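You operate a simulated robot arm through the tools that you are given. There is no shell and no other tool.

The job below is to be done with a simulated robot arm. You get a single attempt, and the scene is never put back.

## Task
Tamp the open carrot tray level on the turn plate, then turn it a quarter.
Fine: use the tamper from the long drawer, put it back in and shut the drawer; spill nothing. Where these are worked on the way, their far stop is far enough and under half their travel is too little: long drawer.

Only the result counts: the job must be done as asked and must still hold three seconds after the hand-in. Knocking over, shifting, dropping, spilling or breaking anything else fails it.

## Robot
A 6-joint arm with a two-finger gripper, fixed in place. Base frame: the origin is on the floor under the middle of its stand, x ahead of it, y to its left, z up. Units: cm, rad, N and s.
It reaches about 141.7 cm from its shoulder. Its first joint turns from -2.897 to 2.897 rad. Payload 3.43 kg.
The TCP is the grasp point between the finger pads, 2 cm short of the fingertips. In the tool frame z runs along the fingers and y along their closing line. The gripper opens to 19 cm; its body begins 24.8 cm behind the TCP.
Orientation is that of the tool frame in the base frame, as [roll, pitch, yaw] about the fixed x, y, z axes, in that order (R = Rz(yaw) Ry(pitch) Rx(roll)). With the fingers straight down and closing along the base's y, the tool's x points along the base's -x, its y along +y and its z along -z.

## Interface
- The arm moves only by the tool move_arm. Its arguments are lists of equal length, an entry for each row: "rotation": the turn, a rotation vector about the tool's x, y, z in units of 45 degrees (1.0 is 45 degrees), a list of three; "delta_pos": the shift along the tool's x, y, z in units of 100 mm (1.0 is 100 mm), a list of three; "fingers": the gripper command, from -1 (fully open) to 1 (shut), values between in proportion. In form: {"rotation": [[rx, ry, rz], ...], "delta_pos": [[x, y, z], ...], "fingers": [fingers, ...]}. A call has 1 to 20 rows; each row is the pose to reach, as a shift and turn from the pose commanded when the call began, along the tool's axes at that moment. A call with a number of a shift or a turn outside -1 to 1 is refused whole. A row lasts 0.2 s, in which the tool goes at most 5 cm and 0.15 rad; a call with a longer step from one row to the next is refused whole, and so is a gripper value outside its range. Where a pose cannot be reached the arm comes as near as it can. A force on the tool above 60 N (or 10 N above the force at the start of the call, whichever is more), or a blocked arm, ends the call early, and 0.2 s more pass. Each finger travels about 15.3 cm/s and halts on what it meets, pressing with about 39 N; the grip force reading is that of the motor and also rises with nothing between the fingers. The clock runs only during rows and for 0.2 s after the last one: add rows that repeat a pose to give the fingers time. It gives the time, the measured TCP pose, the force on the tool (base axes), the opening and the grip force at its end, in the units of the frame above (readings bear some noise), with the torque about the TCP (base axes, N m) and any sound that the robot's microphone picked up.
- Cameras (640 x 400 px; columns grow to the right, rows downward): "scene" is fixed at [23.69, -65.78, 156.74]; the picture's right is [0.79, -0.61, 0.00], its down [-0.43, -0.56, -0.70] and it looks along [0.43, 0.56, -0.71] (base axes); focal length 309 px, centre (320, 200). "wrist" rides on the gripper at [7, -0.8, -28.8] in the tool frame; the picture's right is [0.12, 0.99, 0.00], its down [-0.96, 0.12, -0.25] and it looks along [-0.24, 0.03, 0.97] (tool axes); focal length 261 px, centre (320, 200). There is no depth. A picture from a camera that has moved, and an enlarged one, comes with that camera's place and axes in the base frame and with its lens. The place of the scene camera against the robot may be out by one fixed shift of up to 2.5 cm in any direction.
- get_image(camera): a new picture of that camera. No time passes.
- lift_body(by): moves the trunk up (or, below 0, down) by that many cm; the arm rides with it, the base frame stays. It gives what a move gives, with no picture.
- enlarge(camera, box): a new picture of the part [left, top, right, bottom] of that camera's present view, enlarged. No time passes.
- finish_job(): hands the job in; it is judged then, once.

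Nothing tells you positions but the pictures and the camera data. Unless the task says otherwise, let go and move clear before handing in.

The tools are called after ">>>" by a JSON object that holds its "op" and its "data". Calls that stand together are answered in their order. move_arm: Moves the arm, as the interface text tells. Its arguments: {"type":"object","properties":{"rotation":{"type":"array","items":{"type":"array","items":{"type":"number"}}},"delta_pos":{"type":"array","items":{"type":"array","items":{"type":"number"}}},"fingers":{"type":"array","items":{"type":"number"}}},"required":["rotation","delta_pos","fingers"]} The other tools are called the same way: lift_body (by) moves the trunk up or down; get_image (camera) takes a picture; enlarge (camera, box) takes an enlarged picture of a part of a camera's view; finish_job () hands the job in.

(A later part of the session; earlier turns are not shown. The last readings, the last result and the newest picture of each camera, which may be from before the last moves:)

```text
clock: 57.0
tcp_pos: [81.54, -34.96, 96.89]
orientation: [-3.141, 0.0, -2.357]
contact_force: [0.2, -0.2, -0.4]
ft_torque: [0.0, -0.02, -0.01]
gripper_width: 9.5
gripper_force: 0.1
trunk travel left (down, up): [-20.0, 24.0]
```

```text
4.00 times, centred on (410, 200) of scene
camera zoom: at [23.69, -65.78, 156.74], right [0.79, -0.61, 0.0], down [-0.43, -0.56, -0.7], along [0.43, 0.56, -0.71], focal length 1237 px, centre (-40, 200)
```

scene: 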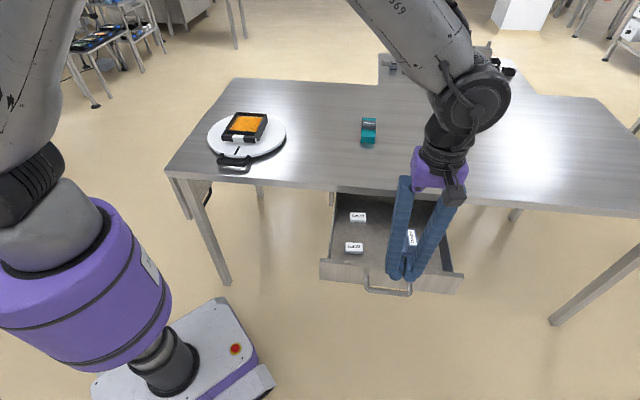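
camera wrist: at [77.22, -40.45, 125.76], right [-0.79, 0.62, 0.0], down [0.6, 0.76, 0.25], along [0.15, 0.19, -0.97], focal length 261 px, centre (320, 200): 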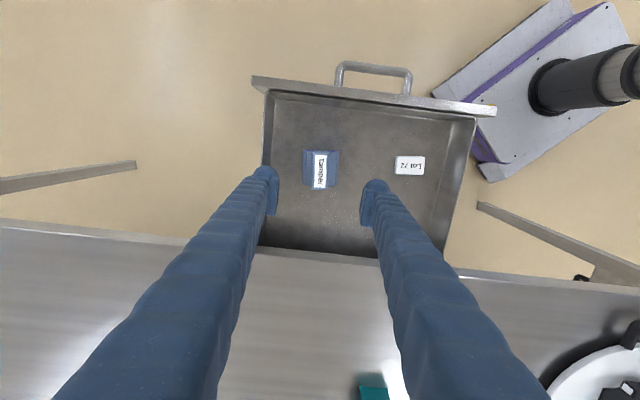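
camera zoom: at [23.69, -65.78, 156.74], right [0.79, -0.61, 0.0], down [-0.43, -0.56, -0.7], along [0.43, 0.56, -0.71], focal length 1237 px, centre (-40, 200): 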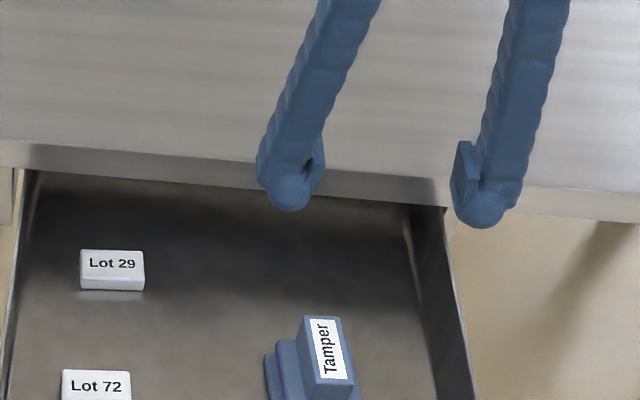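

The tamper is centred near p=-32.5, q=-82.3 with its top around z = 78.6. I'll narrow the fingers to 6.5 cm and descend to just above the grip.

>>> {"op": "move_arm", "data": {"rotation": [[0, 0, 0], [0, 0, 0], [0, 0, 0], [0, 0, 0], [0, 0, 0]], "delta_pos": [[0.02, 0, 0.2], [0.04, 0, 0.5], [0.04, 0, 0.8], [0.04, 0, 1.0], [0.04, 0, 1.0]], "fingers": [0.15, 0.3, 0.316, 0.316, 0.316]}}

>>> {"op": "move_arm", "data": {"rotation": [[0, 0, 0], [0, 0, 0], [0, 0, 0], [0, 0, 0]], "delta_pos": [[0, 0, 0.15], [0, 0, 0.35], [0, 0, 0.55], [0, 0, 0.55]], "fingers": [0.316, 0.316, 0.316, 0.316]}}

>>> {"op": "get_image", "data": {"camera": "wrist"}}

>>> {"op": "enlarge", "data": {"camera": "wrist", "box": [250, 140, 378, 220]}}

>>> {"op": "enlarge", "data": {"camera": "scene", "box": [360, 200, 456, 260]}}

```text
clock: 58.2
tcp_pos: [81.34, -35.18, 86.89]
orientation: [-3.141, 0.001, -2.357]
contact_force: [1.0, -0.6, -0.2]
ft_torque: [0.01, 0.01, 0.0]
gripper_width: 6.48
gripper_force: 0.0
trunk travel left (down, up): [-20.0, 24.0]
```

```text
clock: 59.2
tcp_pos: [81.34, -35.15, 81.45]
orientation: [3.142, 0.0, -2.356]
contact_force: [-1.2, -0.1, 0.4]
ft_torque: [0.0, 0.0, 0.02]
gripper_width: 6.51
gripper_force: 0.1
trunk travel left (down, up): [-20.0, 24.0]
```

```text
taken
camera wrist: at [76.97, -40.79, 110.22], right [-0.79, 0.62, 0.0], down [0.6, 0.76, 0.25], along [0.15, 0.19, -0.97], focal length 261 px, centre (320, 200)
```

wrist: 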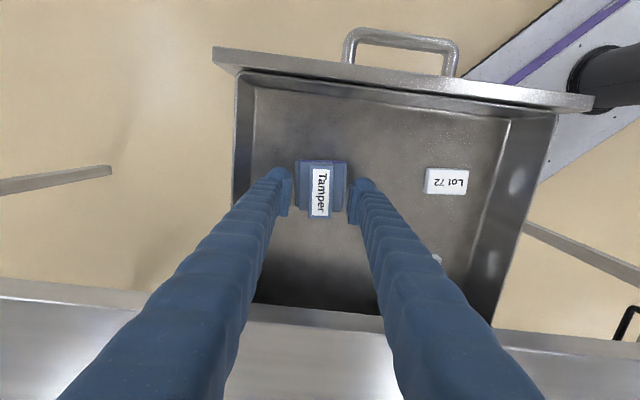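

```text
5.00 times, centred on (314, 180) of wrist
camera zoom: at [76.97, -40.79, 110.22], right [-0.79, 0.62, 0.0], down [0.6, 0.76, 0.25], along [0.15, 0.19, -0.97], focal length 1303 px, centre (350, 300)
```

zoom: 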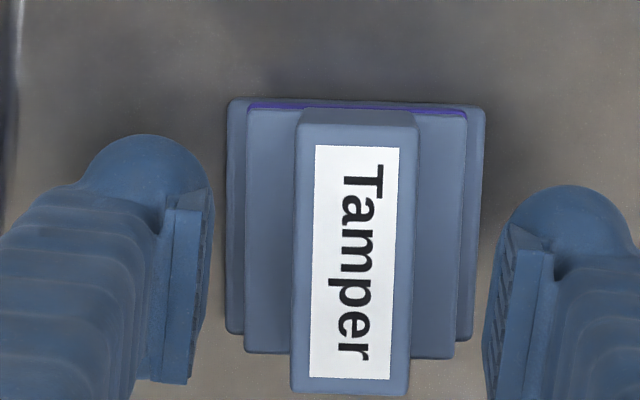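

```text
6.67 times, centred on (408, 230) of scene
camera zoom: at [23.69, -65.78, 156.74], right [0.79, -0.61, 0.0], down [-0.43, -0.56, -0.7], along [0.43, 0.56, -0.71], focal length 2061 px, centre (-267, 0)
```

zoom: 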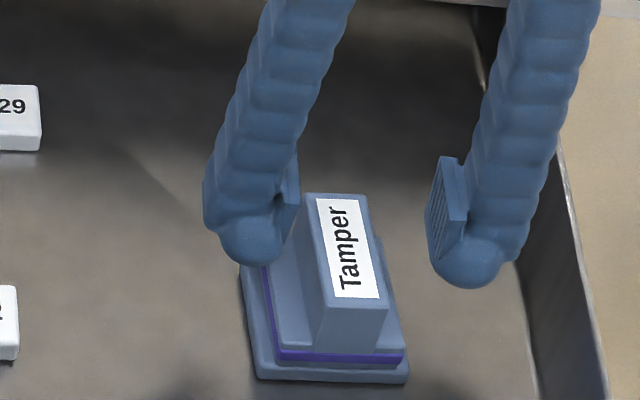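

Aligned. I'll descend the last 3.8 cm around the grip and check clearance before closing.

>>> {"op": "move_arm", "data": {"rotation": [[0, 0, 0], [0, 0, 0], [0, 0, 0], [0, 0, 0], [0, 0, 0]], "delta_pos": [[0, 0, 0.1], [0, 0, 0.2], [0, 0, 0.3], [0, 0, 0.38], [0, 0, 0.38]], "fingers": [0.316, 0.316, 0.316, 0.316, 0.316]}}

>>> {"op": "enlarge", "data": {"camera": "wrist", "box": [250, 140, 378, 220]}}

>>> {"op": "enlarge", "data": {"camera": "scene", "box": [360, 200, 456, 260]}}

```text
clock: 60.4
tcp_pos: [81.35, -35.21, 77.54]
orientation: [3.141, 0.0, -2.356]
contact_force: [-0.4, -0.2, 0.8]
ft_torque: [-0.01, -0.02, 0.0]
gripper_width: 6.51
gripper_force: 0.0
trunk travel left (down, up): [-20.0, 24.0]
```

```text
5.00 times, centred on (314, 180) of wrist
camera zoom: at [76.92, -40.74, 106.41], right [-0.79, 0.62, 0.0], down [0.6, 0.76, 0.25], along [0.15, 0.19, -0.97], focal length 1303 px, centre (350, 300)
```

zoom: 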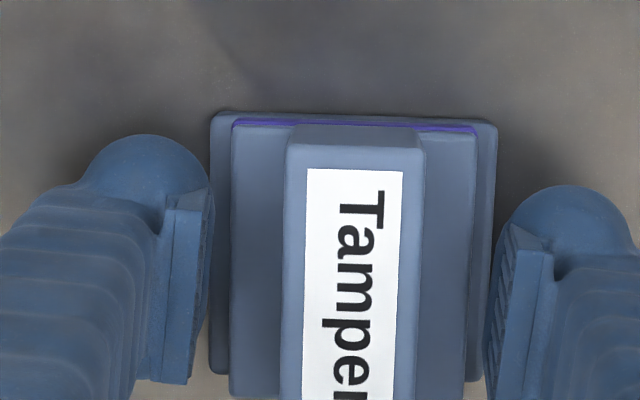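

```text
6.67 times, centred on (408, 230) of scene
camera zoom: at [23.69, -65.78, 156.74], right [0.79, -0.61, 0.0], down [-0.43, -0.56, -0.7], along [0.43, 0.56, -0.71], focal length 2061 px, centre (-267, 0)
```

zoom: 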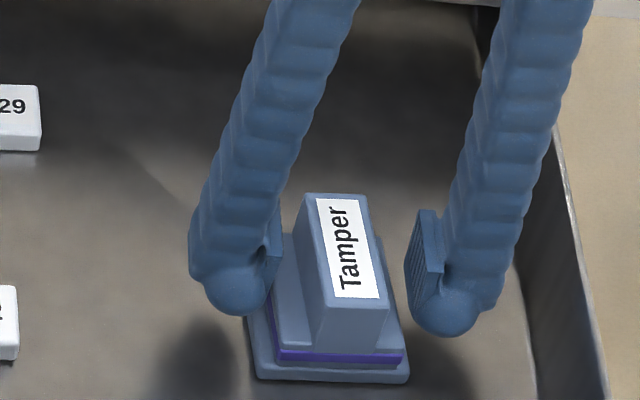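

The tips look level with the middle tier, so I'll rise 0.4 cm and close on the grip.

>>> {"op": "move_arm", "data": {"rotation": [[0, 0, 0], [0, 0, 0], [0, 0, 0], [0, 0, 0], [0, 0, 0], [0, 0, 0], [0, 0, 0]], "delta_pos": [[0, 0, -0.04], [0, 0, -0.04], [0, 0, -0.04], [0, 0, -0.04], [0, 0, -0.04], [0, 0, -0.04], [0, 0, -0.04]], "fingers": [0.316, 0.45, 0.55, 0.65, 0.75, 0.9, 1]}}

>>> {"op": "enlarge", "data": {"camera": "wrist", "box": [250, 140, 378, 220]}}

>>> {"op": "enlarge", "data": {"camera": "scene", "box": [360, 200, 456, 260]}}

```text
clock: 62.0
tcp_pos: [81.29, -35.12, 77.99]
orientation: [-3.141, -0.001, -2.358]
contact_force: [-0.5, 0.7, 0.7]
ft_torque: [0.01, 0.0, 0.0]
gripper_width: 2.89
gripper_force: 38.8
trunk travel left (down, up): [-20.0, 24.0]
```

```text
5.00 times, centred on (314, 180) of wrist
camera zoom: at [76.92, -40.73, 106.83], right [-0.79, 0.62, 0.0], down [0.6, 0.76, 0.25], along [0.15, 0.19, -0.97], focal length 1303 px, centre (350, 300)
```

zoom: 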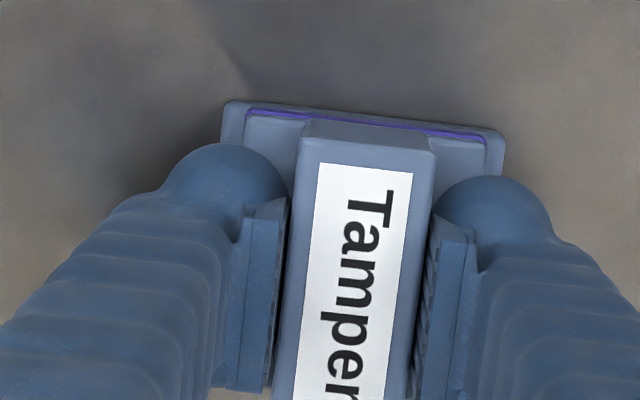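

```text
6.67 times, centred on (408, 230) of scene
camera zoom: at [23.69, -65.78, 156.74], right [0.79, -0.61, 0.0], down [-0.43, -0.56, -0.7], along [0.43, 0.56, -0.71], focal length 2061 px, centre (-267, 0)
```

zoom: 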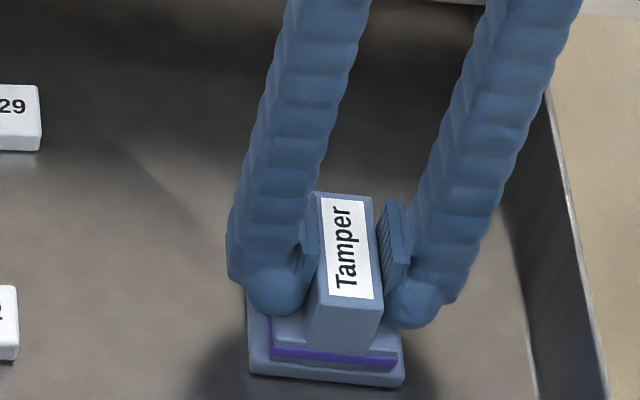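

Gripped at 2.9 cm. I'll lift the tamper straight up and check it holds.

>>> {"op": "move_arm", "data": {"rotation": [[0, 0, 0], [0, 0, 0], [0, 0, 0], [0, 0, 0], [0, 0, 0], [0, 0, 0], [0, 0, 0]], "delta_pos": [[0, 0, -0.05], [0, 0, -0.15], [0, 0, -0.35], [0, 0, -0.55], [0, 0, -0.8], [0, 0, -1.0], [0, 0, -1.0]], "fingers": [1, 1, 1, 1, 1, 1, 1]}}

>>> {"op": "get_image", "data": {"camera": "wrist"}}

>>> {"op": "enlarge", "data": {"camera": "scene", "box": [330, 140, 490, 260]}}

```text
clock: 63.6
tcp_pos: [81.23, -35.15, 87.99]
orientation: [3.139, -0.003, -2.356]
contact_force: [0.4, -0.2, -1.0]
ft_torque: [0.01, 0.01, -0.01]
gripper_width: 2.87
gripper_force: 39.0
trunk travel left (down, up): [-20.0, 24.0]
```

```text
taken
camera wrist: at [76.87, -40.75, 116.81], right [-0.79, 0.62, 0.0], down [0.6, 0.76, 0.25], along [0.15, 0.19, -0.97], focal length 261 px, centre (320, 200)
```

wrist: 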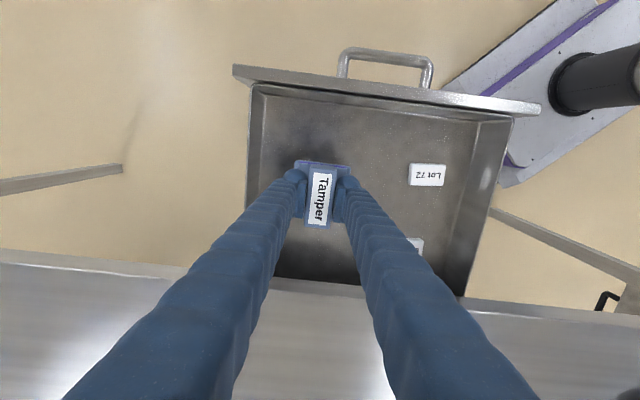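

```text
3.33 times, centred on (410, 200) of scene
camera zoom: at [23.69, -65.78, 156.74], right [0.79, -0.61, 0.0], down [-0.43, -0.56, -0.7], along [0.43, 0.56, -0.71], focal length 1031 px, centre (20, 200)
```

zoom: 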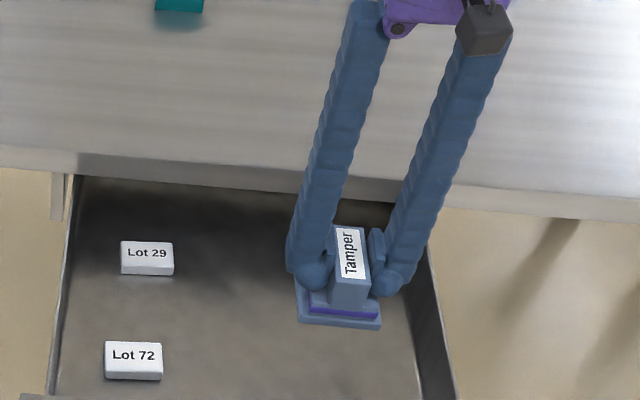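

The tamper is held. I'll raise it further and carry it over to the tray on the plate.

>>> {"op": "move_arm", "data": {"rotation": [[0, 0, 0], [0, 0, 0], [0, 0, 0], [0, 0, 0], [0, 0, 0]], "delta_pos": [[0, 0, -0.2], [0, 0, -0.5], [0, 0, -0.8], [0, 0, -1.0], [0, 0, -1.0]], "fingers": [1, 1, 1, 1, 1]}}

>>> {"op": "move_arm", "data": {"rotation": [[0, 0, 0], [0, 0, 0], [0, 0, 0], [0, 0, 0]], "delta_pos": [[-0.1, 0.15, 0], [-0.3, 0.45, 0], [-0.5, 0.75, 0], [-0.66, 1.0, 0]], "fingers": [1, 1, 1, 1]}}

>>> {"op": "move_arm", "data": {"rotation": [[0, 0, 0], [0, 0, 0], [0, 0, 0], [0, 0, 0]], "delta_pos": [[-0.15, 0.25, 0], [-0.3, 0.5, 0], [-0.5, 0.75, 0], [-0.66, 1.0, 0]], "fingers": [1, 1, 1, 1]}}

>>> {"op": "move_arm", "data": {"rotation": [[0, 0, 0], [0, 0, 0], [0, 0, 0], [0, 0, 0]], "delta_pos": [[-0.15, 0.25, 0], [-0.3, 0.5, 0], [-0.5, 0.75, 0], [-0.66, 1.0, 0]], "fingers": [1, 1, 1, 1]}}

>>> {"op": "get_image", "data": {"camera": "scene"}}

>>> {"op": "get_image", "data": {"camera": "wrist"}}

```text
clock: 64.8
tcp_pos: [81.07, -35.26, 98.1]
orientation: [3.139, -0.003, -2.356]
contact_force: [0.5, 0.2, -1.2]
ft_torque: [-0.03, -0.02, 0.02]
gripper_width: 2.89
gripper_force: 38.6
trunk travel left (down, up): [-20.0, 24.0]
```

```text
clock: 65.8
tcp_pos: [78.82, -23.34, 98.01]
orientation: [-3.141, -0.001, -2.357]
contact_force: [0.4, 0.1, -1.6]
ft_torque: [-0.02, 0.01, 0.01]
gripper_width: 2.86
gripper_force: 39.5
trunk travel left (down, up): [-20.0, 24.0]
```

```text
clock: 66.8
tcp_pos: [76.37, -11.82, 97.91]
orientation: [3.141, 0.002, -2.355]
contact_force: [0.6, 0.1, -1.0]
ft_torque: [0.02, 0.03, -0.02]
gripper_width: 2.86
gripper_force: 38.7
trunk travel left (down, up): [-20.0, 24.0]
```

```text
clock: 67.8
tcp_pos: [74.03, -0.05, 98.12]
orientation: [3.141, 0.002, -2.357]
contact_force: [0.3, -0.2, -1.6]
ft_torque: [0.04, -0.02, 0.02]
gripper_width: 2.88
gripper_force: 38.6
trunk travel left (down, up): [-20.0, 24.0]
```

```text
taken
```

scene: 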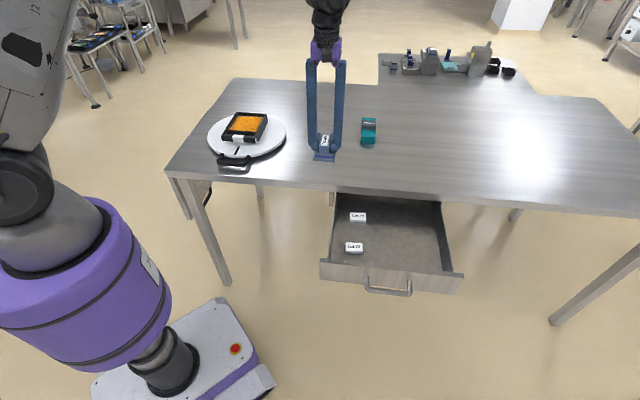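

```text
taken
camera wrist: at [69.67, -5.61, 126.84], right [-0.79, 0.62, 0.0], down [0.6, 0.76, 0.25], along [0.15, 0.19, -0.97], focal length 261 px, centre (320, 200)
```

wrist: 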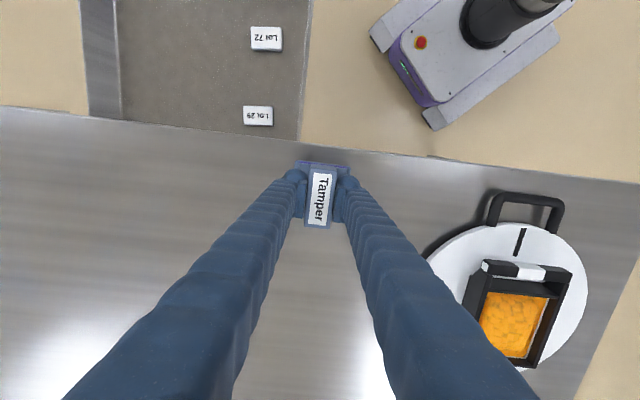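

The tamper is over the table heading to the plate. I'll raise it a bit and carry on until above the tray.

>>> {"op": "move_arm", "data": {"rotation": [[0, 0, 0], [0, 0, 0], [0, 0, 0], [0, 0, 0]], "delta_pos": [[-0.12, 0.2, -0.15], [-0.27, 0.45, -0.3], [-0.43, 0.72, -0.5], [-0.6, 1.0, -0.6]], "fingers": [1, 1, 1, 1]}}

>>> {"op": "move_arm", "data": {"rotation": [[0, 0, 0], [0, 0, 0], [0, 0, 0], [0, 0, 0]], "delta_pos": [[-0.15, 0.25, 0], [-0.3, 0.5, 0], [-0.45, 0.75, 0], [-0.6, 1.0, 0]], "fingers": [1, 1, 1, 1]}}

>>> {"op": "move_arm", "data": {"rotation": [[0, 0, 0], [0, 0, 0], [0, 0, 0], [0, 0, 0], [0, 0, 0]], "delta_pos": [[-0.15, 0.25, 0], [-0.3, 0.5, 0], [-0.5, 0.8, 0], [-0.65, 1.0, 0], [-0.65, 1.0, 0]], "fingers": [1, 1, 1, 1, 1]}}

>>> {"op": "get_image", "data": {"camera": "wrist"}}

>>> {"op": "enlarge", "data": {"camera": "scene", "box": [180, 70, 340, 170]}}

```text
clock: 68.8
tcp_pos: [71.05, 11.32, 104.05]
orientation: [3.141, 0.001, -2.356]
contact_force: [-1.1, 0.0, 0.1]
ft_torque: [0.03, -0.02, -0.01]
gripper_width: 2.87
gripper_force: 38.9
trunk travel left (down, up): [-20.0, 24.0]
```

```text
clock: 69.8
tcp_pos: [68.24, 22.66, 104.03]
orientation: [3.139, 0.0, -2.356]
contact_force: [-0.4, -0.2, -1.6]
ft_torque: [0.03, -0.03, -0.02]
gripper_width: 2.9
gripper_force: 38.8
trunk travel left (down, up): [-20.0, 24.0]
```

```text
clock: 71.0
tcp_pos: [65.84, 34.34, 103.98]
orientation: [-3.141, -0.002, -2.356]
contact_force: [0.1, 0.3, -1.8]
ft_torque: [-0.06, 0.04, 0.02]
gripper_width: 2.88
gripper_force: 39.3
trunk travel left (down, up): [-20.0, 24.0]
```

```text
taken
camera wrist: at [61.47, 28.8, 132.77], right [-0.79, 0.62, 0.0], down [0.6, 0.76, 0.25], along [0.15, 0.19, -0.97], focal length 261 px, centre (320, 200)
```

wrist: 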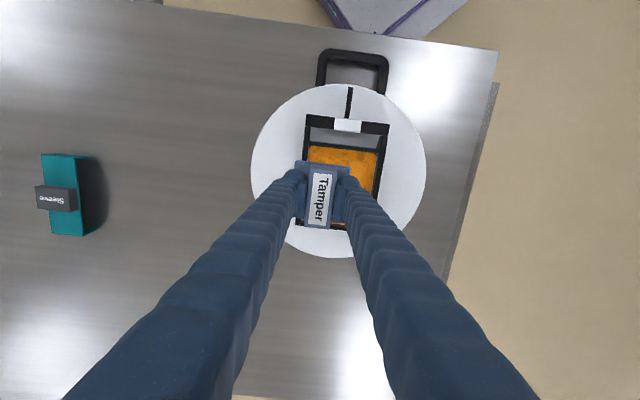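

```text
4.00 times, centred on (260, 120) of scene
camera zoom: at [23.69, -65.78, 156.74], right [0.79, -0.61, 0.0], down [-0.43, -0.56, -0.7], along [0.43, 0.56, -0.71], focal length 1237 px, centre (560, 520)
```

zoom: 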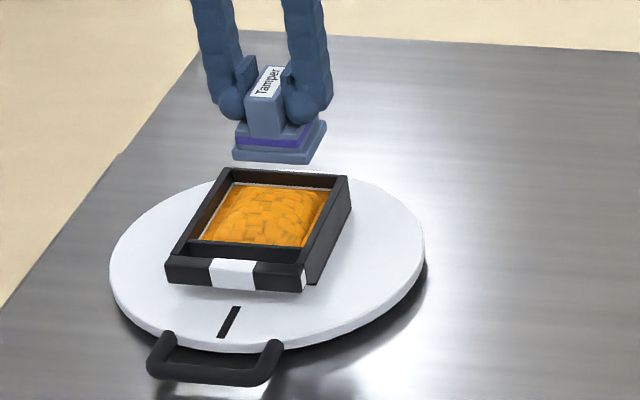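

>>> {"op": "enlarge", "data": {"camera": "wrist", "box": [270, 90, 430, 240]}}

```text
2.67 times, centred on (350, 165) of wrist
camera zoom: at [61.47, 28.8, 132.77], right [-0.79, 0.62, 0.0], down [0.6, 0.76, 0.25], along [0.15, 0.19, -0.97], focal length 695 px, centre (240, 293)
```

zoom: 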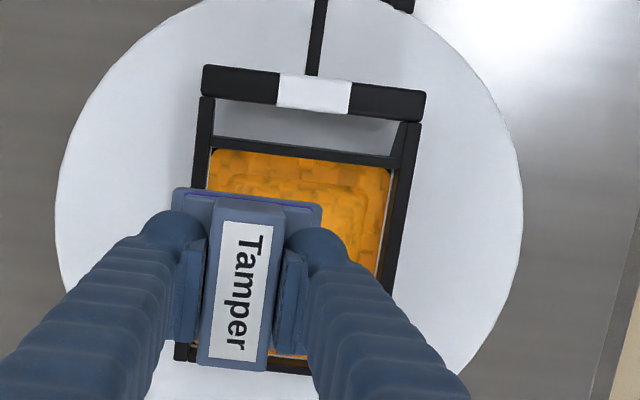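

Tray inner centre is at about p=-72, q=-19.1. I'll centre the tamper over it and lower to just above the carrots.

>>> {"op": "move_arm", "data": {"rotation": [[0, 0, 0], [0, 0, 0], [0, 0, 0], [0, 0, 0]], "delta_pos": [[-0.05, 0.12, 0], [-0.1, 0.26, 0.1], [-0.1, 0.316, 0.35], [-0.1, 0.316, 0.5]], "fingers": [1, 1, 1, 1]}}

>>> {"op": "get_image", "data": {"camera": "wrist"}}

>>> {"op": "enlarge", "data": {"camera": "scene", "box": [200, 80, 296, 140]}}

```text
clock: 72.0
tcp_pos: [64.35, 37.18, 99.1]
orientation: [-3.14, -0.001, -2.356]
contact_force: [0.3, 0.0, -1.5]
ft_torque: [-0.02, 0.0, -0.01]
gripper_width: 2.86
gripper_force: 38.8
trunk travel left (down, up): [-20.0, 24.0]
```

```text
taken
camera wrist: at [60.02, 31.74, 127.84], right [-0.79, 0.62, 0.0], down [0.6, 0.76, 0.25], along [0.15, 0.19, -0.97], focal length 261 px, centre (320, 200)
```

wrist: 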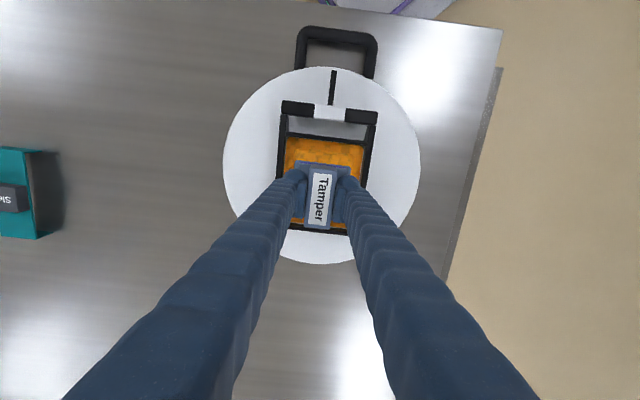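

```text
6.67 times, centred on (248, 110) of scene
camera zoom: at [23.69, -65.78, 156.74], right [0.79, -0.61, 0.0], down [-0.43, -0.56, -0.7], along [0.43, 0.56, -0.71], focal length 2061 px, centre (800, 800)
```

zoom: 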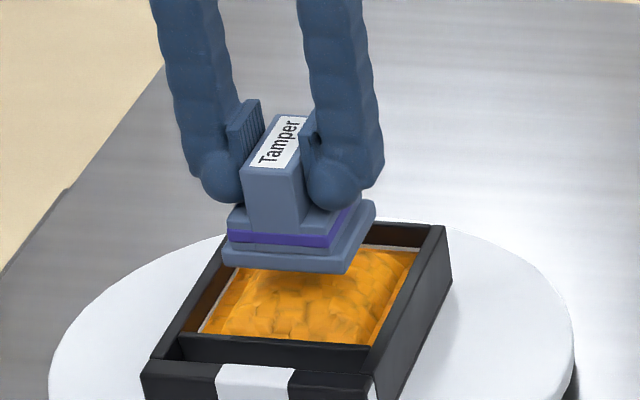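

The tamper hovers above the mound. I'll lower in small steps and watch the force.

>>> {"op": "move_arm", "data": {"rotation": [[0, 0, 0], [0, 0, 0], [0, 0, 0], [0, 0, 0], [0, 0, 0], [0, 0, 0], [0, 0, 0]], "delta_pos": [[0, 0, 0.04], [0, 0, 0.08], [0, 0, 0.12], [0, 0, 0.16], [0, 0, 0.2], [0, 0, 0.24], [0, 0, 0.24]], "fingers": [1, 1, 1, 1, 1, 1, 1]}}

>>> {"op": "enlarge", "data": {"camera": "scene", "box": [200, 80, 296, 140]}}

```text
clock: 73.6
tcp_pos: [64.37, 37.27, 96.6]
orientation: [-3.141, -0.001, -2.357]
contact_force: [0.0, -0.3, -1.7]
ft_torque: [-0.02, 0.02, 0.0]
gripper_width: 2.9
gripper_force: 39.0
trunk travel left (down, up): [-20.0, 24.0]
```

```text
6.67 times, centred on (248, 110) of scene
camera zoom: at [23.69, -65.78, 156.74], right [0.79, -0.61, 0.0], down [-0.43, -0.56, -0.7], along [0.43, 0.56, -0.71], focal length 2061 px, centre (800, 800)
```

zoom: 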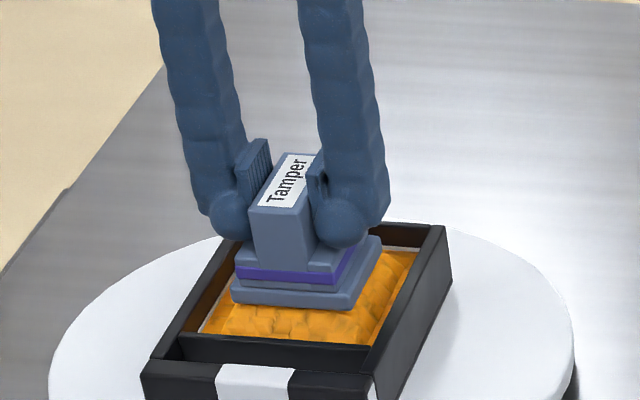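

>>> {"op": "move_arm", "data": {"rotation": [[0, 0, 0], [0, 0, 0], [0, 0, 0], [0, 0, 0], [0, 0, 0], [0, 0, 0], [0, 0, 0]], "delta_pos": [[0, 0, 0.02], [0, 0, 0.04], [0, 0, 0.06], [0, 0, 0.08], [0, 0, 0.1], [0, 0, 0.12], [0, 0, 0.12]], "fingers": [1, 1, 1, 1, 1, 1, 1]}}

>>> {"op": "enlarge", "data": {"camera": "scene", "box": [200, 80, 296, 140]}}

```text
clock: 75.2
tcp_pos: [64.32, 37.19, 95.39]
orientation: [3.141, -0.002, -2.356]
contact_force: [-0.3, -0.4, -0.6]
ft_torque: [0.01, -0.04, 0.01]
gripper_width: 2.86
gripper_force: 39.1
trunk travel left (down, up): [-20.0, 24.0]
```

```text
6.67 times, centred on (248, 110) of scene
camera zoom: at [23.69, -65.78, 156.74], right [0.79, -0.61, 0.0], down [-0.43, -0.56, -0.7], along [0.43, 0.56, -0.71], focal length 2061 px, centre (800, 800)
```

zoom: 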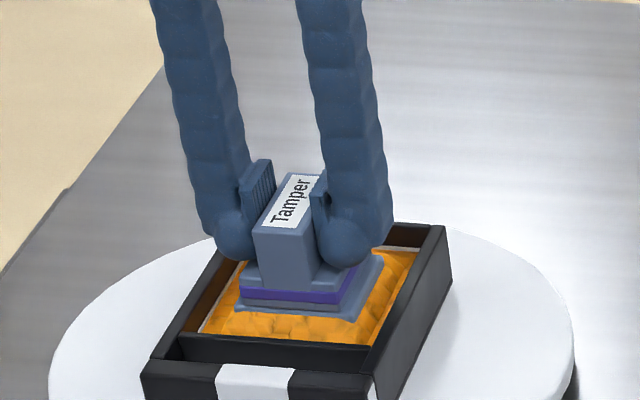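

>>> {"op": "move_arm", "data": {"rotation": [[0, 0, 0], [0, 0, 0], [0, 0, 0], [0, 0, 0], [0, 0, 0]], "delta_pos": [[0, 0, 0.01], [0, 0, 0.02], [0, 0, 0.03], [0, 0, 0.04], [0, 0, 0.04]], "fingers": [1, 1, 1, 1, 1]}}

>>> {"op": "enlarge", "data": {"camera": "scene", "box": [200, 80, 296, 140]}}

```text
clock: 76.4
tcp_pos: [64.34, 37.21, 95.14]
orientation: [-3.141, -0.002, -2.357]
contact_force: [-0.2, 0.3, -1.4]
ft_torque: [0.02, -0.03, 0.0]
gripper_width: 2.85
gripper_force: 39.1
trunk travel left (down, up): [-20.0, 24.0]
```

```text
6.67 times, centred on (248, 110) of scene
camera zoom: at [23.69, -65.78, 156.74], right [0.79, -0.61, 0.0], down [-0.43, -0.56, -0.7], along [0.43, 0.56, -0.71], focal length 2061 px, centre (800, 800)
```

zoom: 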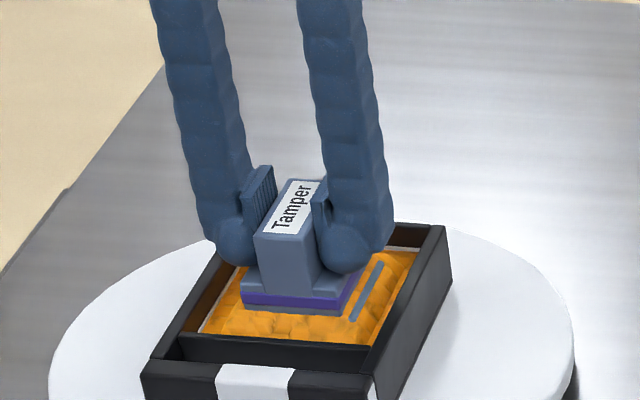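

The tamper's base is sinking into the mound without resistance yet. I'll continue down slowly.

>>> {"op": "move_arm", "data": {"rotation": [[0, 0, 0], [0, 0, 0], [0, 0, 0], [0, 0, 0], [0, 0, 0]], "delta_pos": [[0, 0, 0.01], [0, 0, 0.02], [0, 0, 0.03], [0, 0, 0.04], [0, 0, 0.04]], "fingers": [1, 1, 1, 1, 1]}}

>>> {"op": "enlarge", "data": {"camera": "scene", "box": [200, 80, 296, 140]}}

>>> {"op": "enlarge", "data": {"camera": "wrist", "box": [256, 90, 416, 240]}}

```text
clock: 77.6
tcp_pos: [64.41, 37.41, 94.89]
orientation: [-3.141, 0.002, -2.359]
contact_force: [1.2, -0.4, 30.9]
ft_torque: [-0.32, 0.36, 0.01]
gripper_width: 2.84
gripper_force: 38.7
trunk travel left (down, up): [-20.0, 24.0]
```

```text
6.67 times, centred on (248, 110) of scene
camera zoom: at [23.69, -65.78, 156.74], right [0.79, -0.61, 0.0], down [-0.43, -0.56, -0.7], along [0.43, 0.56, -0.71], focal length 2061 px, centre (800, 800)
```

zoom: 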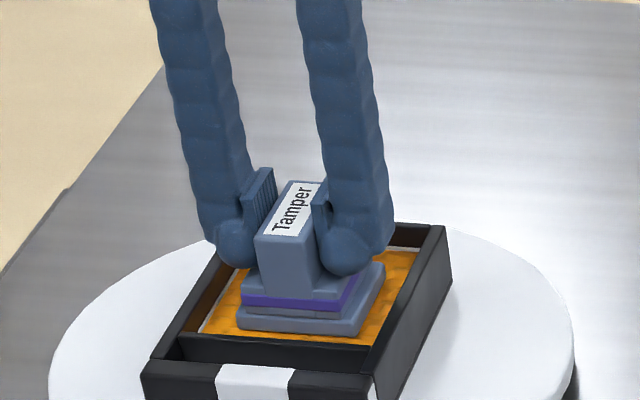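

```text
2.67 times, centred on (336, 165) of wrist
camera zoom: at [59.9, 31.68, 123.68], right [-0.79, 0.62, 0.0], down [0.6, 0.76, 0.25], along [0.16, 0.2, -0.97], focal length 695 px, centre (277, 293)
```

zoom: 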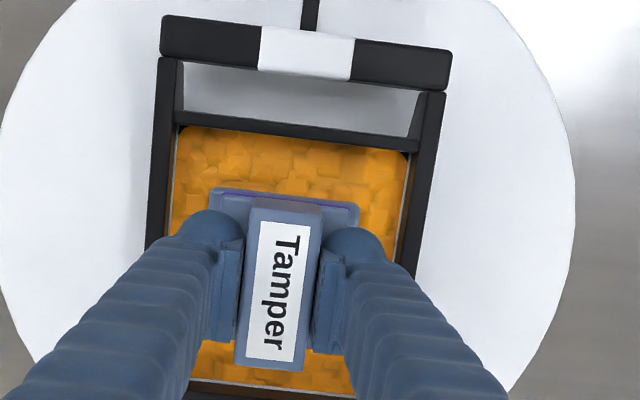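

Force reached 31 N and the mound flattened. I'll lift the tamper straight up and inspect the surface.

>>> {"op": "move_arm", "data": {"rotation": [[0, 0, 0], [0, 0, 0], [0, 0, 0], [0, 0, 0], [0, 0, 0], [0, 0, 0]], "delta_pos": [[0, 0, 0], [0, 0, -0.05], [0, 0, -0.2], [0, 0, -0.45], [0, 0, -0.75], [0, 0, -0.9]], "fingers": [1, 1, 1, 1, 1, 1]}}

>>> {"op": "enlarge", "data": {"camera": "scene", "box": [200, 80, 296, 140]}}

>>> {"op": "enlarge", "data": {"camera": "wrist", "box": [256, 90, 416, 240]}}

```text
clock: 79.0
tcp_pos: [64.36, 37.27, 103.67]
orientation: [-3.14, -0.004, -2.357]
contact_force: [0.5, 1.0, -0.7]
ft_torque: [-0.01, -0.05, -0.06]
gripper_width: 2.88
gripper_force: 39.5
trunk travel left (down, up): [-20.0, 24.0]
```

```text
6.67 times, centred on (248, 110) of scene
camera zoom: at [23.69, -65.78, 156.74], right [0.79, -0.61, 0.0], down [-0.43, -0.56, -0.7], along [0.43, 0.56, -0.71], focal length 2061 px, centre (800, 800)
```

zoom: 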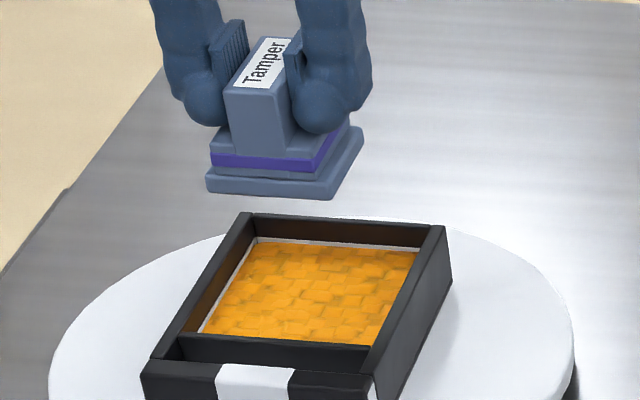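

```text
2.67 times, centred on (336, 165) of wrist
camera zoom: at [60.02, 31.72, 132.44], right [-0.79, 0.62, 0.0], down [0.6, 0.76, 0.25], along [0.15, 0.19, -0.97], focal length 695 px, centre (277, 293)
```

zoom: 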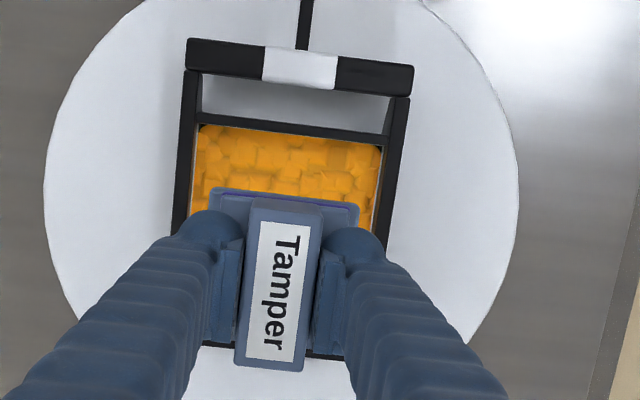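

The carrots are level. I'll carry the tamper back to its spot in the drawer.

>>> {"op": "move_arm", "data": {"rotation": [[0, 0, 0], [0, 0, 0], [0, 0, 0], [0, 0, 0]], "delta_pos": [[0.1, -0.16, 0], [0.26, -0.42, 0], [0.43, -0.7, 0], [0.6, -0.96, 0]], "fingers": [1, 1, 1, 1]}}

>>> {"op": "move_arm", "data": {"rotation": [[0, 0, 0], [0, 0, 0], [0, 0, 0], [0, 0, 0]], "delta_pos": [[0.15, -0.24, 0], [0.3, -0.48, 0], [0.45, -0.72, 0], [0.6, -0.96, 0]], "fingers": [1, 1, 1, 1]}}

>>> {"op": "move_arm", "data": {"rotation": [[0, 0, 0], [0, 0, 0], [0, 0, 0], [0, 0, 0]], "delta_pos": [[0.15, -0.24, 0], [0.3, -0.48, 0], [0.45, -0.72, 0], [0.6, -0.96, 0]], "fingers": [1, 1, 1, 1]}}

>>> {"op": "move_arm", "data": {"rotation": [[0, 0, 0], [0, 0, 0], [0, 0, 0], [0, 0, 0]], "delta_pos": [[0.15, -0.24, 0], [0.3, -0.48, 0], [0.45, -0.72, 0], [0.6, -0.96, 0]], "fingers": [1, 1, 1, 1]}}

>>> {"op": "move_arm", "data": {"rotation": [[0, 0, 0], [0, 0, 0], [0, 0, 0], [0, 0, 0]], "delta_pos": [[0.15, -0.24, 0], [0.3, -0.48, 0], [0.45, -0.72, 0], [0.6, -0.96, 0]], "fingers": [1, 1, 1, 1]}}

>>> {"op": "move_arm", "data": {"rotation": [[0, 0, 0], [0, 0, 0], [0, 0, 0], [0, 0, 0], [0, 0, 0]], "delta_pos": [[0.15, -0.24, 0], [0.3, -0.48, 0], [0.5, -0.78, 0], [0.7, -1.0, 0], [0.7, -1.0, 0]], "fingers": [1, 1, 1, 1, 1]}}

>>> {"op": "get_image", "data": {"camera": "wrist"}}

>>> {"op": "get_image", "data": {"camera": "scene"}}

```text
clock: 80.0
tcp_pos: [67.03, 26.14, 103.68]
orientation: [3.141, -0.003, -2.354]
contact_force: [-0.7, 0.6, -1.6]
ft_torque: [-0.02, 0.03, -0.01]
gripper_width: 2.87
gripper_force: 39.0
trunk travel left (down, up): [-20.0, 24.0]
```

```text
clock: 81.0
tcp_pos: [69.54, 15.06, 103.66]
orientation: [-3.141, 0.0, -2.357]
contact_force: [-0.7, 0.8, -2.2]
ft_torque: [-0.01, 0.0, 0.0]
gripper_width: 2.86
gripper_force: 39.0
trunk travel left (down, up): [-20.0, 24.0]
```

```text
clock: 82.0
tcp_pos: [72.01, 4.1, 103.44]
orientation: [3.139, 0.0, -2.357]
contact_force: [1.0, 0.4, -1.8]
ft_torque: [-0.01, 0.02, 0.02]
gripper_width: 2.87
gripper_force: 38.7
trunk travel left (down, up): [-20.0, 24.0]
```

```text
clock: 83.0
tcp_pos: [74.61, -7.01, 103.6]
orientation: [-3.142, -0.001, -2.357]
contact_force: [-0.2, 0.0, -1.0]
ft_torque: [-0.07, 0.01, 0.01]
gripper_width: 2.84
gripper_force: 39.3
trunk travel left (down, up): [-20.0, 24.0]
```

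```text
clock: 84.0
tcp_pos: [77.31, -18.04, 103.66]
orientation: [3.141, -0.002, -2.355]
contact_force: [0.6, -0.1, -0.9]
ft_torque: [-0.05, -0.01, 0.01]
gripper_width: 2.84
gripper_force: 39.5
trunk travel left (down, up): [-20.0, 24.0]
```

```text
clock: 85.2
tcp_pos: [79.23, -29.89, 103.66]
orientation: [3.139, 0.0, -2.356]
contact_force: [0.2, -0.6, -1.3]
ft_torque: [0.05, -0.01, 0.01]
gripper_width: 2.87
gripper_force: 39.6
trunk travel left (down, up): [-20.0, 24.0]
```

```text
taken
camera wrist: at [74.9, -35.57, 132.49], right [-0.79, 0.62, 0.0], down [0.6, 0.76, 0.25], along [0.15, 0.2, -0.97], focal length 261 px, centre (320, 200)
```

wrist: 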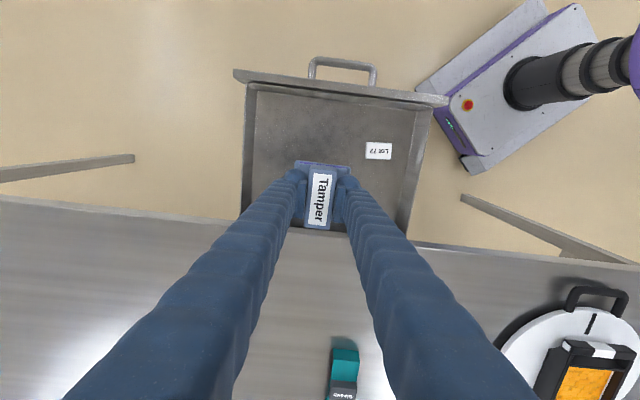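

```text
taken
```

scene: 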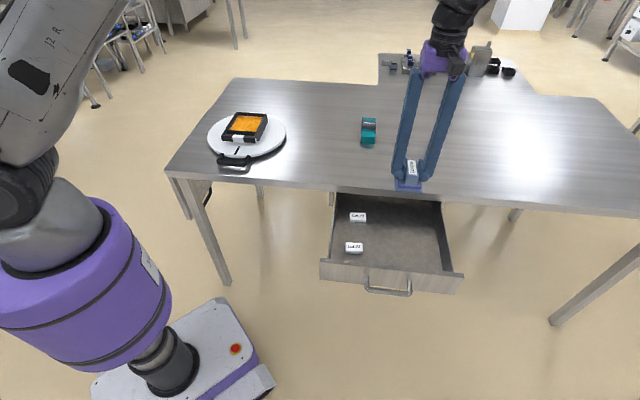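

>>> {"op": "move_arm", "data": {"rotation": [[0, 0, 0], [0, 0, 0], [0, 0, 0], [0, 0, 0], [0, 0, 0]], "delta_pos": [[0.1, -0.2, 0], [0.2, -0.42, 0.15], [0.23, -0.516, 0.5], [0.23, -0.516, 0.9], [0.23, -0.516, 0.9]], "fingers": [1, 1, 1, 1, 1]}}

>>> {"op": "move_arm", "data": {"rotation": [[0, 0, 0], [0, 0, 0], [0, 0, 0], [0, 0, 0], [0, 0, 0]], "delta_pos": [[0, 0, 0.2], [0, 0, 0.45], [0, 0, 0.75], [0, 0, 1.0], [0, 0, 1.0]], "fingers": [1, 1, 1, 1, 1]}}

>>> {"op": "get_image", "data": {"camera": "wrist"}}

>>> {"op": "enlarge", "data": {"camera": "scene", "box": [330, 160, 490, 260]}}

```text
clock: 86.4
tcp_pos: [81.14, -35.33, 94.69]
orientation: [3.142, -0.001, -2.356]
contact_force: [-0.5, 0.1, -1.3]
ft_torque: [0.04, 0.04, -0.02]
gripper_width: 2.88
gripper_force: 38.7
trunk travel left (down, up): [-20.0, 24.0]
```

```text
clock: 87.6
tcp_pos: [81.19, -35.22, 84.53]
orientation: [-3.141, 0.0, -2.356]
contact_force: [0.0, -0.2, -0.6]
ft_torque: [0.01, 0.01, 0.01]
gripper_width: 2.87
gripper_force: 39.1
trunk travel left (down, up): [-20.0, 24.0]
```

```text
taken
camera wrist: at [76.85, -40.8, 113.42], right [-0.79, 0.62, 0.0], down [0.6, 0.76, 0.25], along [0.15, 0.19, -0.97], focal length 261 px, centre (320, 200)
```

wrist: 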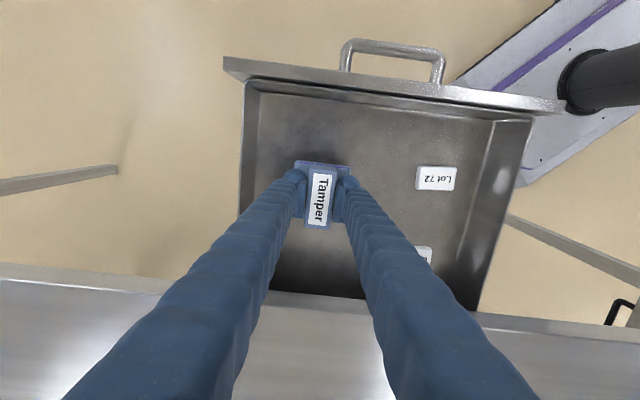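

```text
4.00 times, centred on (410, 210) of scene
camera zoom: at [23.69, -65.78, 156.74], right [0.79, -0.61, 0.0], down [-0.43, -0.56, -0.7], along [0.43, 0.56, -0.71], focal length 1237 px, centre (-40, 160)
```

zoom: 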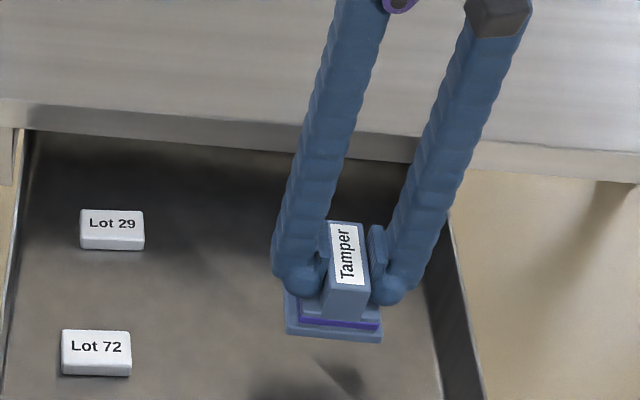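

Positioned over its original place. I'll lower to near the drawer floor, then in fine steps.

>>> {"op": "move_arm", "data": {"rotation": [[0, 0, 0], [0, 0, 0], [0, 0, 0], [0, 0, 0], [0, 0, 0]], "delta_pos": [[0, 0, 0.15], [0, 0, 0.3], [0, 0, 0.45], [0, 0, 0.55], [0, 0, 0.56]], "fingers": [1, 1, 1, 1, 1]}}

>>> {"op": "move_arm", "data": {"rotation": [[0, 0, 0], [0, 0, 0], [0, 0, 0], [0, 0, 0], [0, 0, 0], [0, 0, 0]], "delta_pos": [[0, 0, 0.02], [0, 0, 0.04], [0, 0, 0.06], [0, 0, 0.08], [0, 0, 0.09], [0, 0, 0.09]], "fingers": [1, 1, 1, 1, 1, 1]}}

>>> {"op": "enlarge", "data": {"camera": "scene", "box": [360, 200, 456, 260]}}

```text
clock: 88.8
tcp_pos: [81.2, -35.22, 79.0]
orientation: [3.141, 0.001, -2.357]
contact_force: [-0.8, -0.3, -0.6]
ft_torque: [-0.04, 0.0, 0.0]
gripper_width: 2.87
gripper_force: 39.6
trunk travel left (down, up): [-20.0, 24.0]
```

```text
clock: 90.2
tcp_pos: [81.2, -35.24, 77.98]
orientation: [3.142, 0.0, -2.356]
contact_force: [-0.2, 0.4, -1.0]
ft_torque: [-0.02, -0.02, 0.01]
gripper_width: 2.86
gripper_force: 38.9
trunk travel left (down, up): [-20.0, 24.0]
```

```text
6.67 times, centred on (408, 230) of scene
camera zoom: at [23.69, -65.78, 156.74], right [0.79, -0.61, 0.0], down [-0.43, -0.56, -0.7], along [0.43, 0.56, -0.71], focal length 2061 px, centre (-267, 0)
```

zoom: 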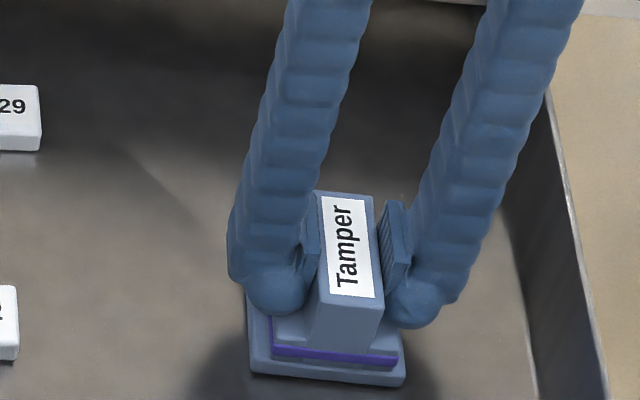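

>>> {"op": "move_arm", "data": {"rotation": [[0, 0, 0], [0, 0, 0], [0, 0, 0], [0, 0, 0]], "delta_pos": [[0, 0, 0.01], [0, 0, 0.02], [0, 0, 0.02], [0, 0, 0.02]], "fingers": [1, 1, 1, 1]}}

```text
clock: 91.2
tcp_pos: [81.23, -35.17, 78.07]
orientation: [3.141, 0.001, -2.356]
contact_force: [0.1, 0.1, 9.1]
ft_torque: [0.23, -0.22, -0.01]
gripper_width: 2.84
gripper_force: 38.5
trunk travel left (down, up): [-20.0, 24.0]
```

The tamper touches the drawer floor. I'll release it and rise.

>>> {"op": "move_arm", "data": {"rotation": [[0, 0, 0], [0, 0, 0], [0, 0, 0], [0, 0, 0], [0, 0, 0], [0, 0, 0]], "delta_pos": [[0, 0, 0], [0, 0, 0], [0, 0, 0], [0, 0, 0], [0, 0, 0], [0, 0, 0]], "fingers": [0.68, 0.6, 0.5, 0.4, 0.316, 0.316]}}

>>> {"op": "enlarge", "data": {"camera": "scene", "box": [360, 200, 456, 260]}}

>>> {"op": "enlarge", "data": {"camera": "wrist", "box": [250, 140, 378, 220]}}

```text
clock: 92.6
tcp_pos: [81.27, -35.24, 77.99]
orientation: [3.142, 0.001, -2.355]
contact_force: [0.2, 0.3, 0.8]
ft_torque: [0.02, -0.04, 0.0]
gripper_width: 6.49
gripper_force: 0.0
trunk travel left (down, up): [-20.0, 24.0]
```

```text
6.67 times, centred on (408, 230) of scene
camera zoom: at [23.69, -65.78, 156.74], right [0.79, -0.61, 0.0], down [-0.43, -0.56, -0.7], along [0.43, 0.56, -0.71], focal length 2061 px, centre (-267, 0)
```

zoom: 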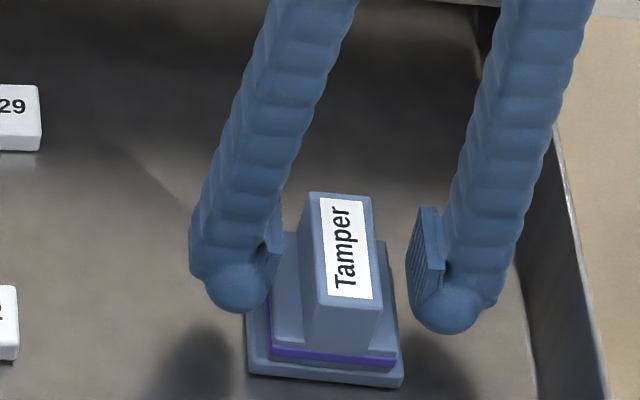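

```text
5.00 times, centred on (314, 180) of wrist
camera zoom: at [76.85, -40.76, 106.73], right [-0.79, 0.62, 0.0], down [0.6, 0.76, 0.25], along [0.15, 0.19, -0.97], focal length 1303 px, centre (350, 300)
```

zoom: 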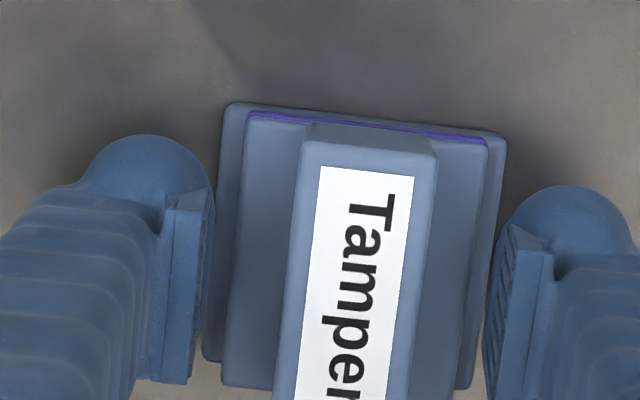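

Released cleanly. I'll rise, move out in front of the drawer, and close the fingers for pushing it shut.

>>> {"op": "move_arm", "data": {"rotation": [[0, 0, 0], [0, 0, 0], [0, 0, 0], [0, 0, 0], [0, 0, 0], [0, 0, 0]], "delta_pos": [[0, 0, -0.08], [0, 0, -0.25], [0, 0, -0.5], [0, 0, -0.8], [0, 0, -1.0], [0, 0, -1.0]], "fingers": [0.316, 0.316, 0.316, 0.316, 0.316, 0.316]}}

>>> {"op": "move_arm", "data": {"rotation": [[0, 0, 0], [0, 0, 0], [0, 0, 0], [0, 0, 0], [0, 0, 0]], "delta_pos": [[0, 0, -0.3], [0.2, 0.1, -0.6], [0.5, 0.3, -0.8], [0.8, 0.5, -0.8], [1.0, 0.7, -0.8]], "fingers": [0.316, 0.5, 0.7, 0.9, 1]}}

>>> {"op": "get_image", "data": {"camera": "wrist"}}

>>> {"op": "enlarge", "data": {"camera": "scene", "box": [310, 170, 486, 290]}}

```text
clock: 94.0
tcp_pos: [81.07, -35.25, 87.85]
orientation: [3.14, -0.002, -2.355]
contact_force: [-0.7, -0.8, 0.1]
ft_torque: [0.02, 0.0, 0.0]
gripper_width: 6.49
gripper_force: 0.0
trunk travel left (down, up): [-20.0, 24.0]
```

```text
clock: 95.2
tcp_pos: [69.29, -37.24, 95.78]
orientation: [3.141, 0.0, -2.356]
contact_force: [0.9, -0.3, -0.3]
ft_torque: [0.0, -0.06, 0.01]
gripper_width: 0.01
gripper_force: 34.6
trunk travel left (down, up): [-20.0, 24.0]
```

```text
taken
camera wrist: at [64.82, -42.9, 124.7], right [-0.79, 0.62, 0.0], down [0.6, 0.76, 0.25], along [0.15, 0.19, -0.97], focal length 261 px, centre (320, 200)
```

wrist: 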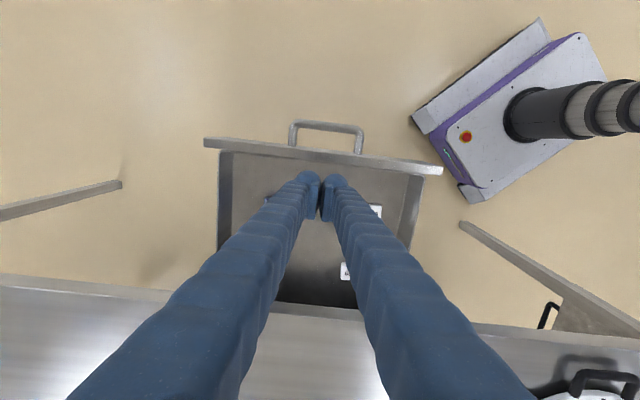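

```text
3.33 times, centred on (398, 230) of scene
camera zoom: at [23.69, -65.78, 156.74], right [0.79, -0.61, 0.0], down [-0.43, -0.56, -0.7], along [0.43, 0.56, -0.71], focal length 1031 px, centre (60, 100)
```

zoom: 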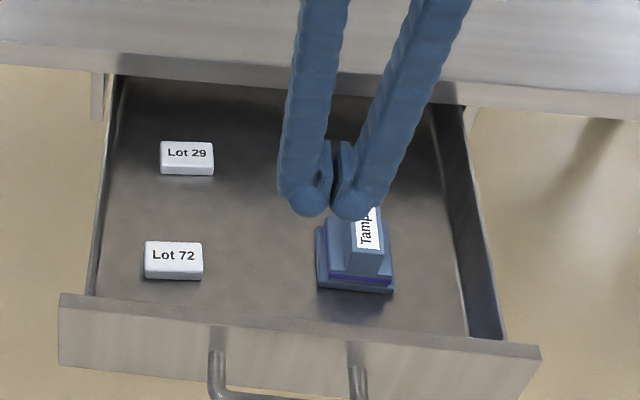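

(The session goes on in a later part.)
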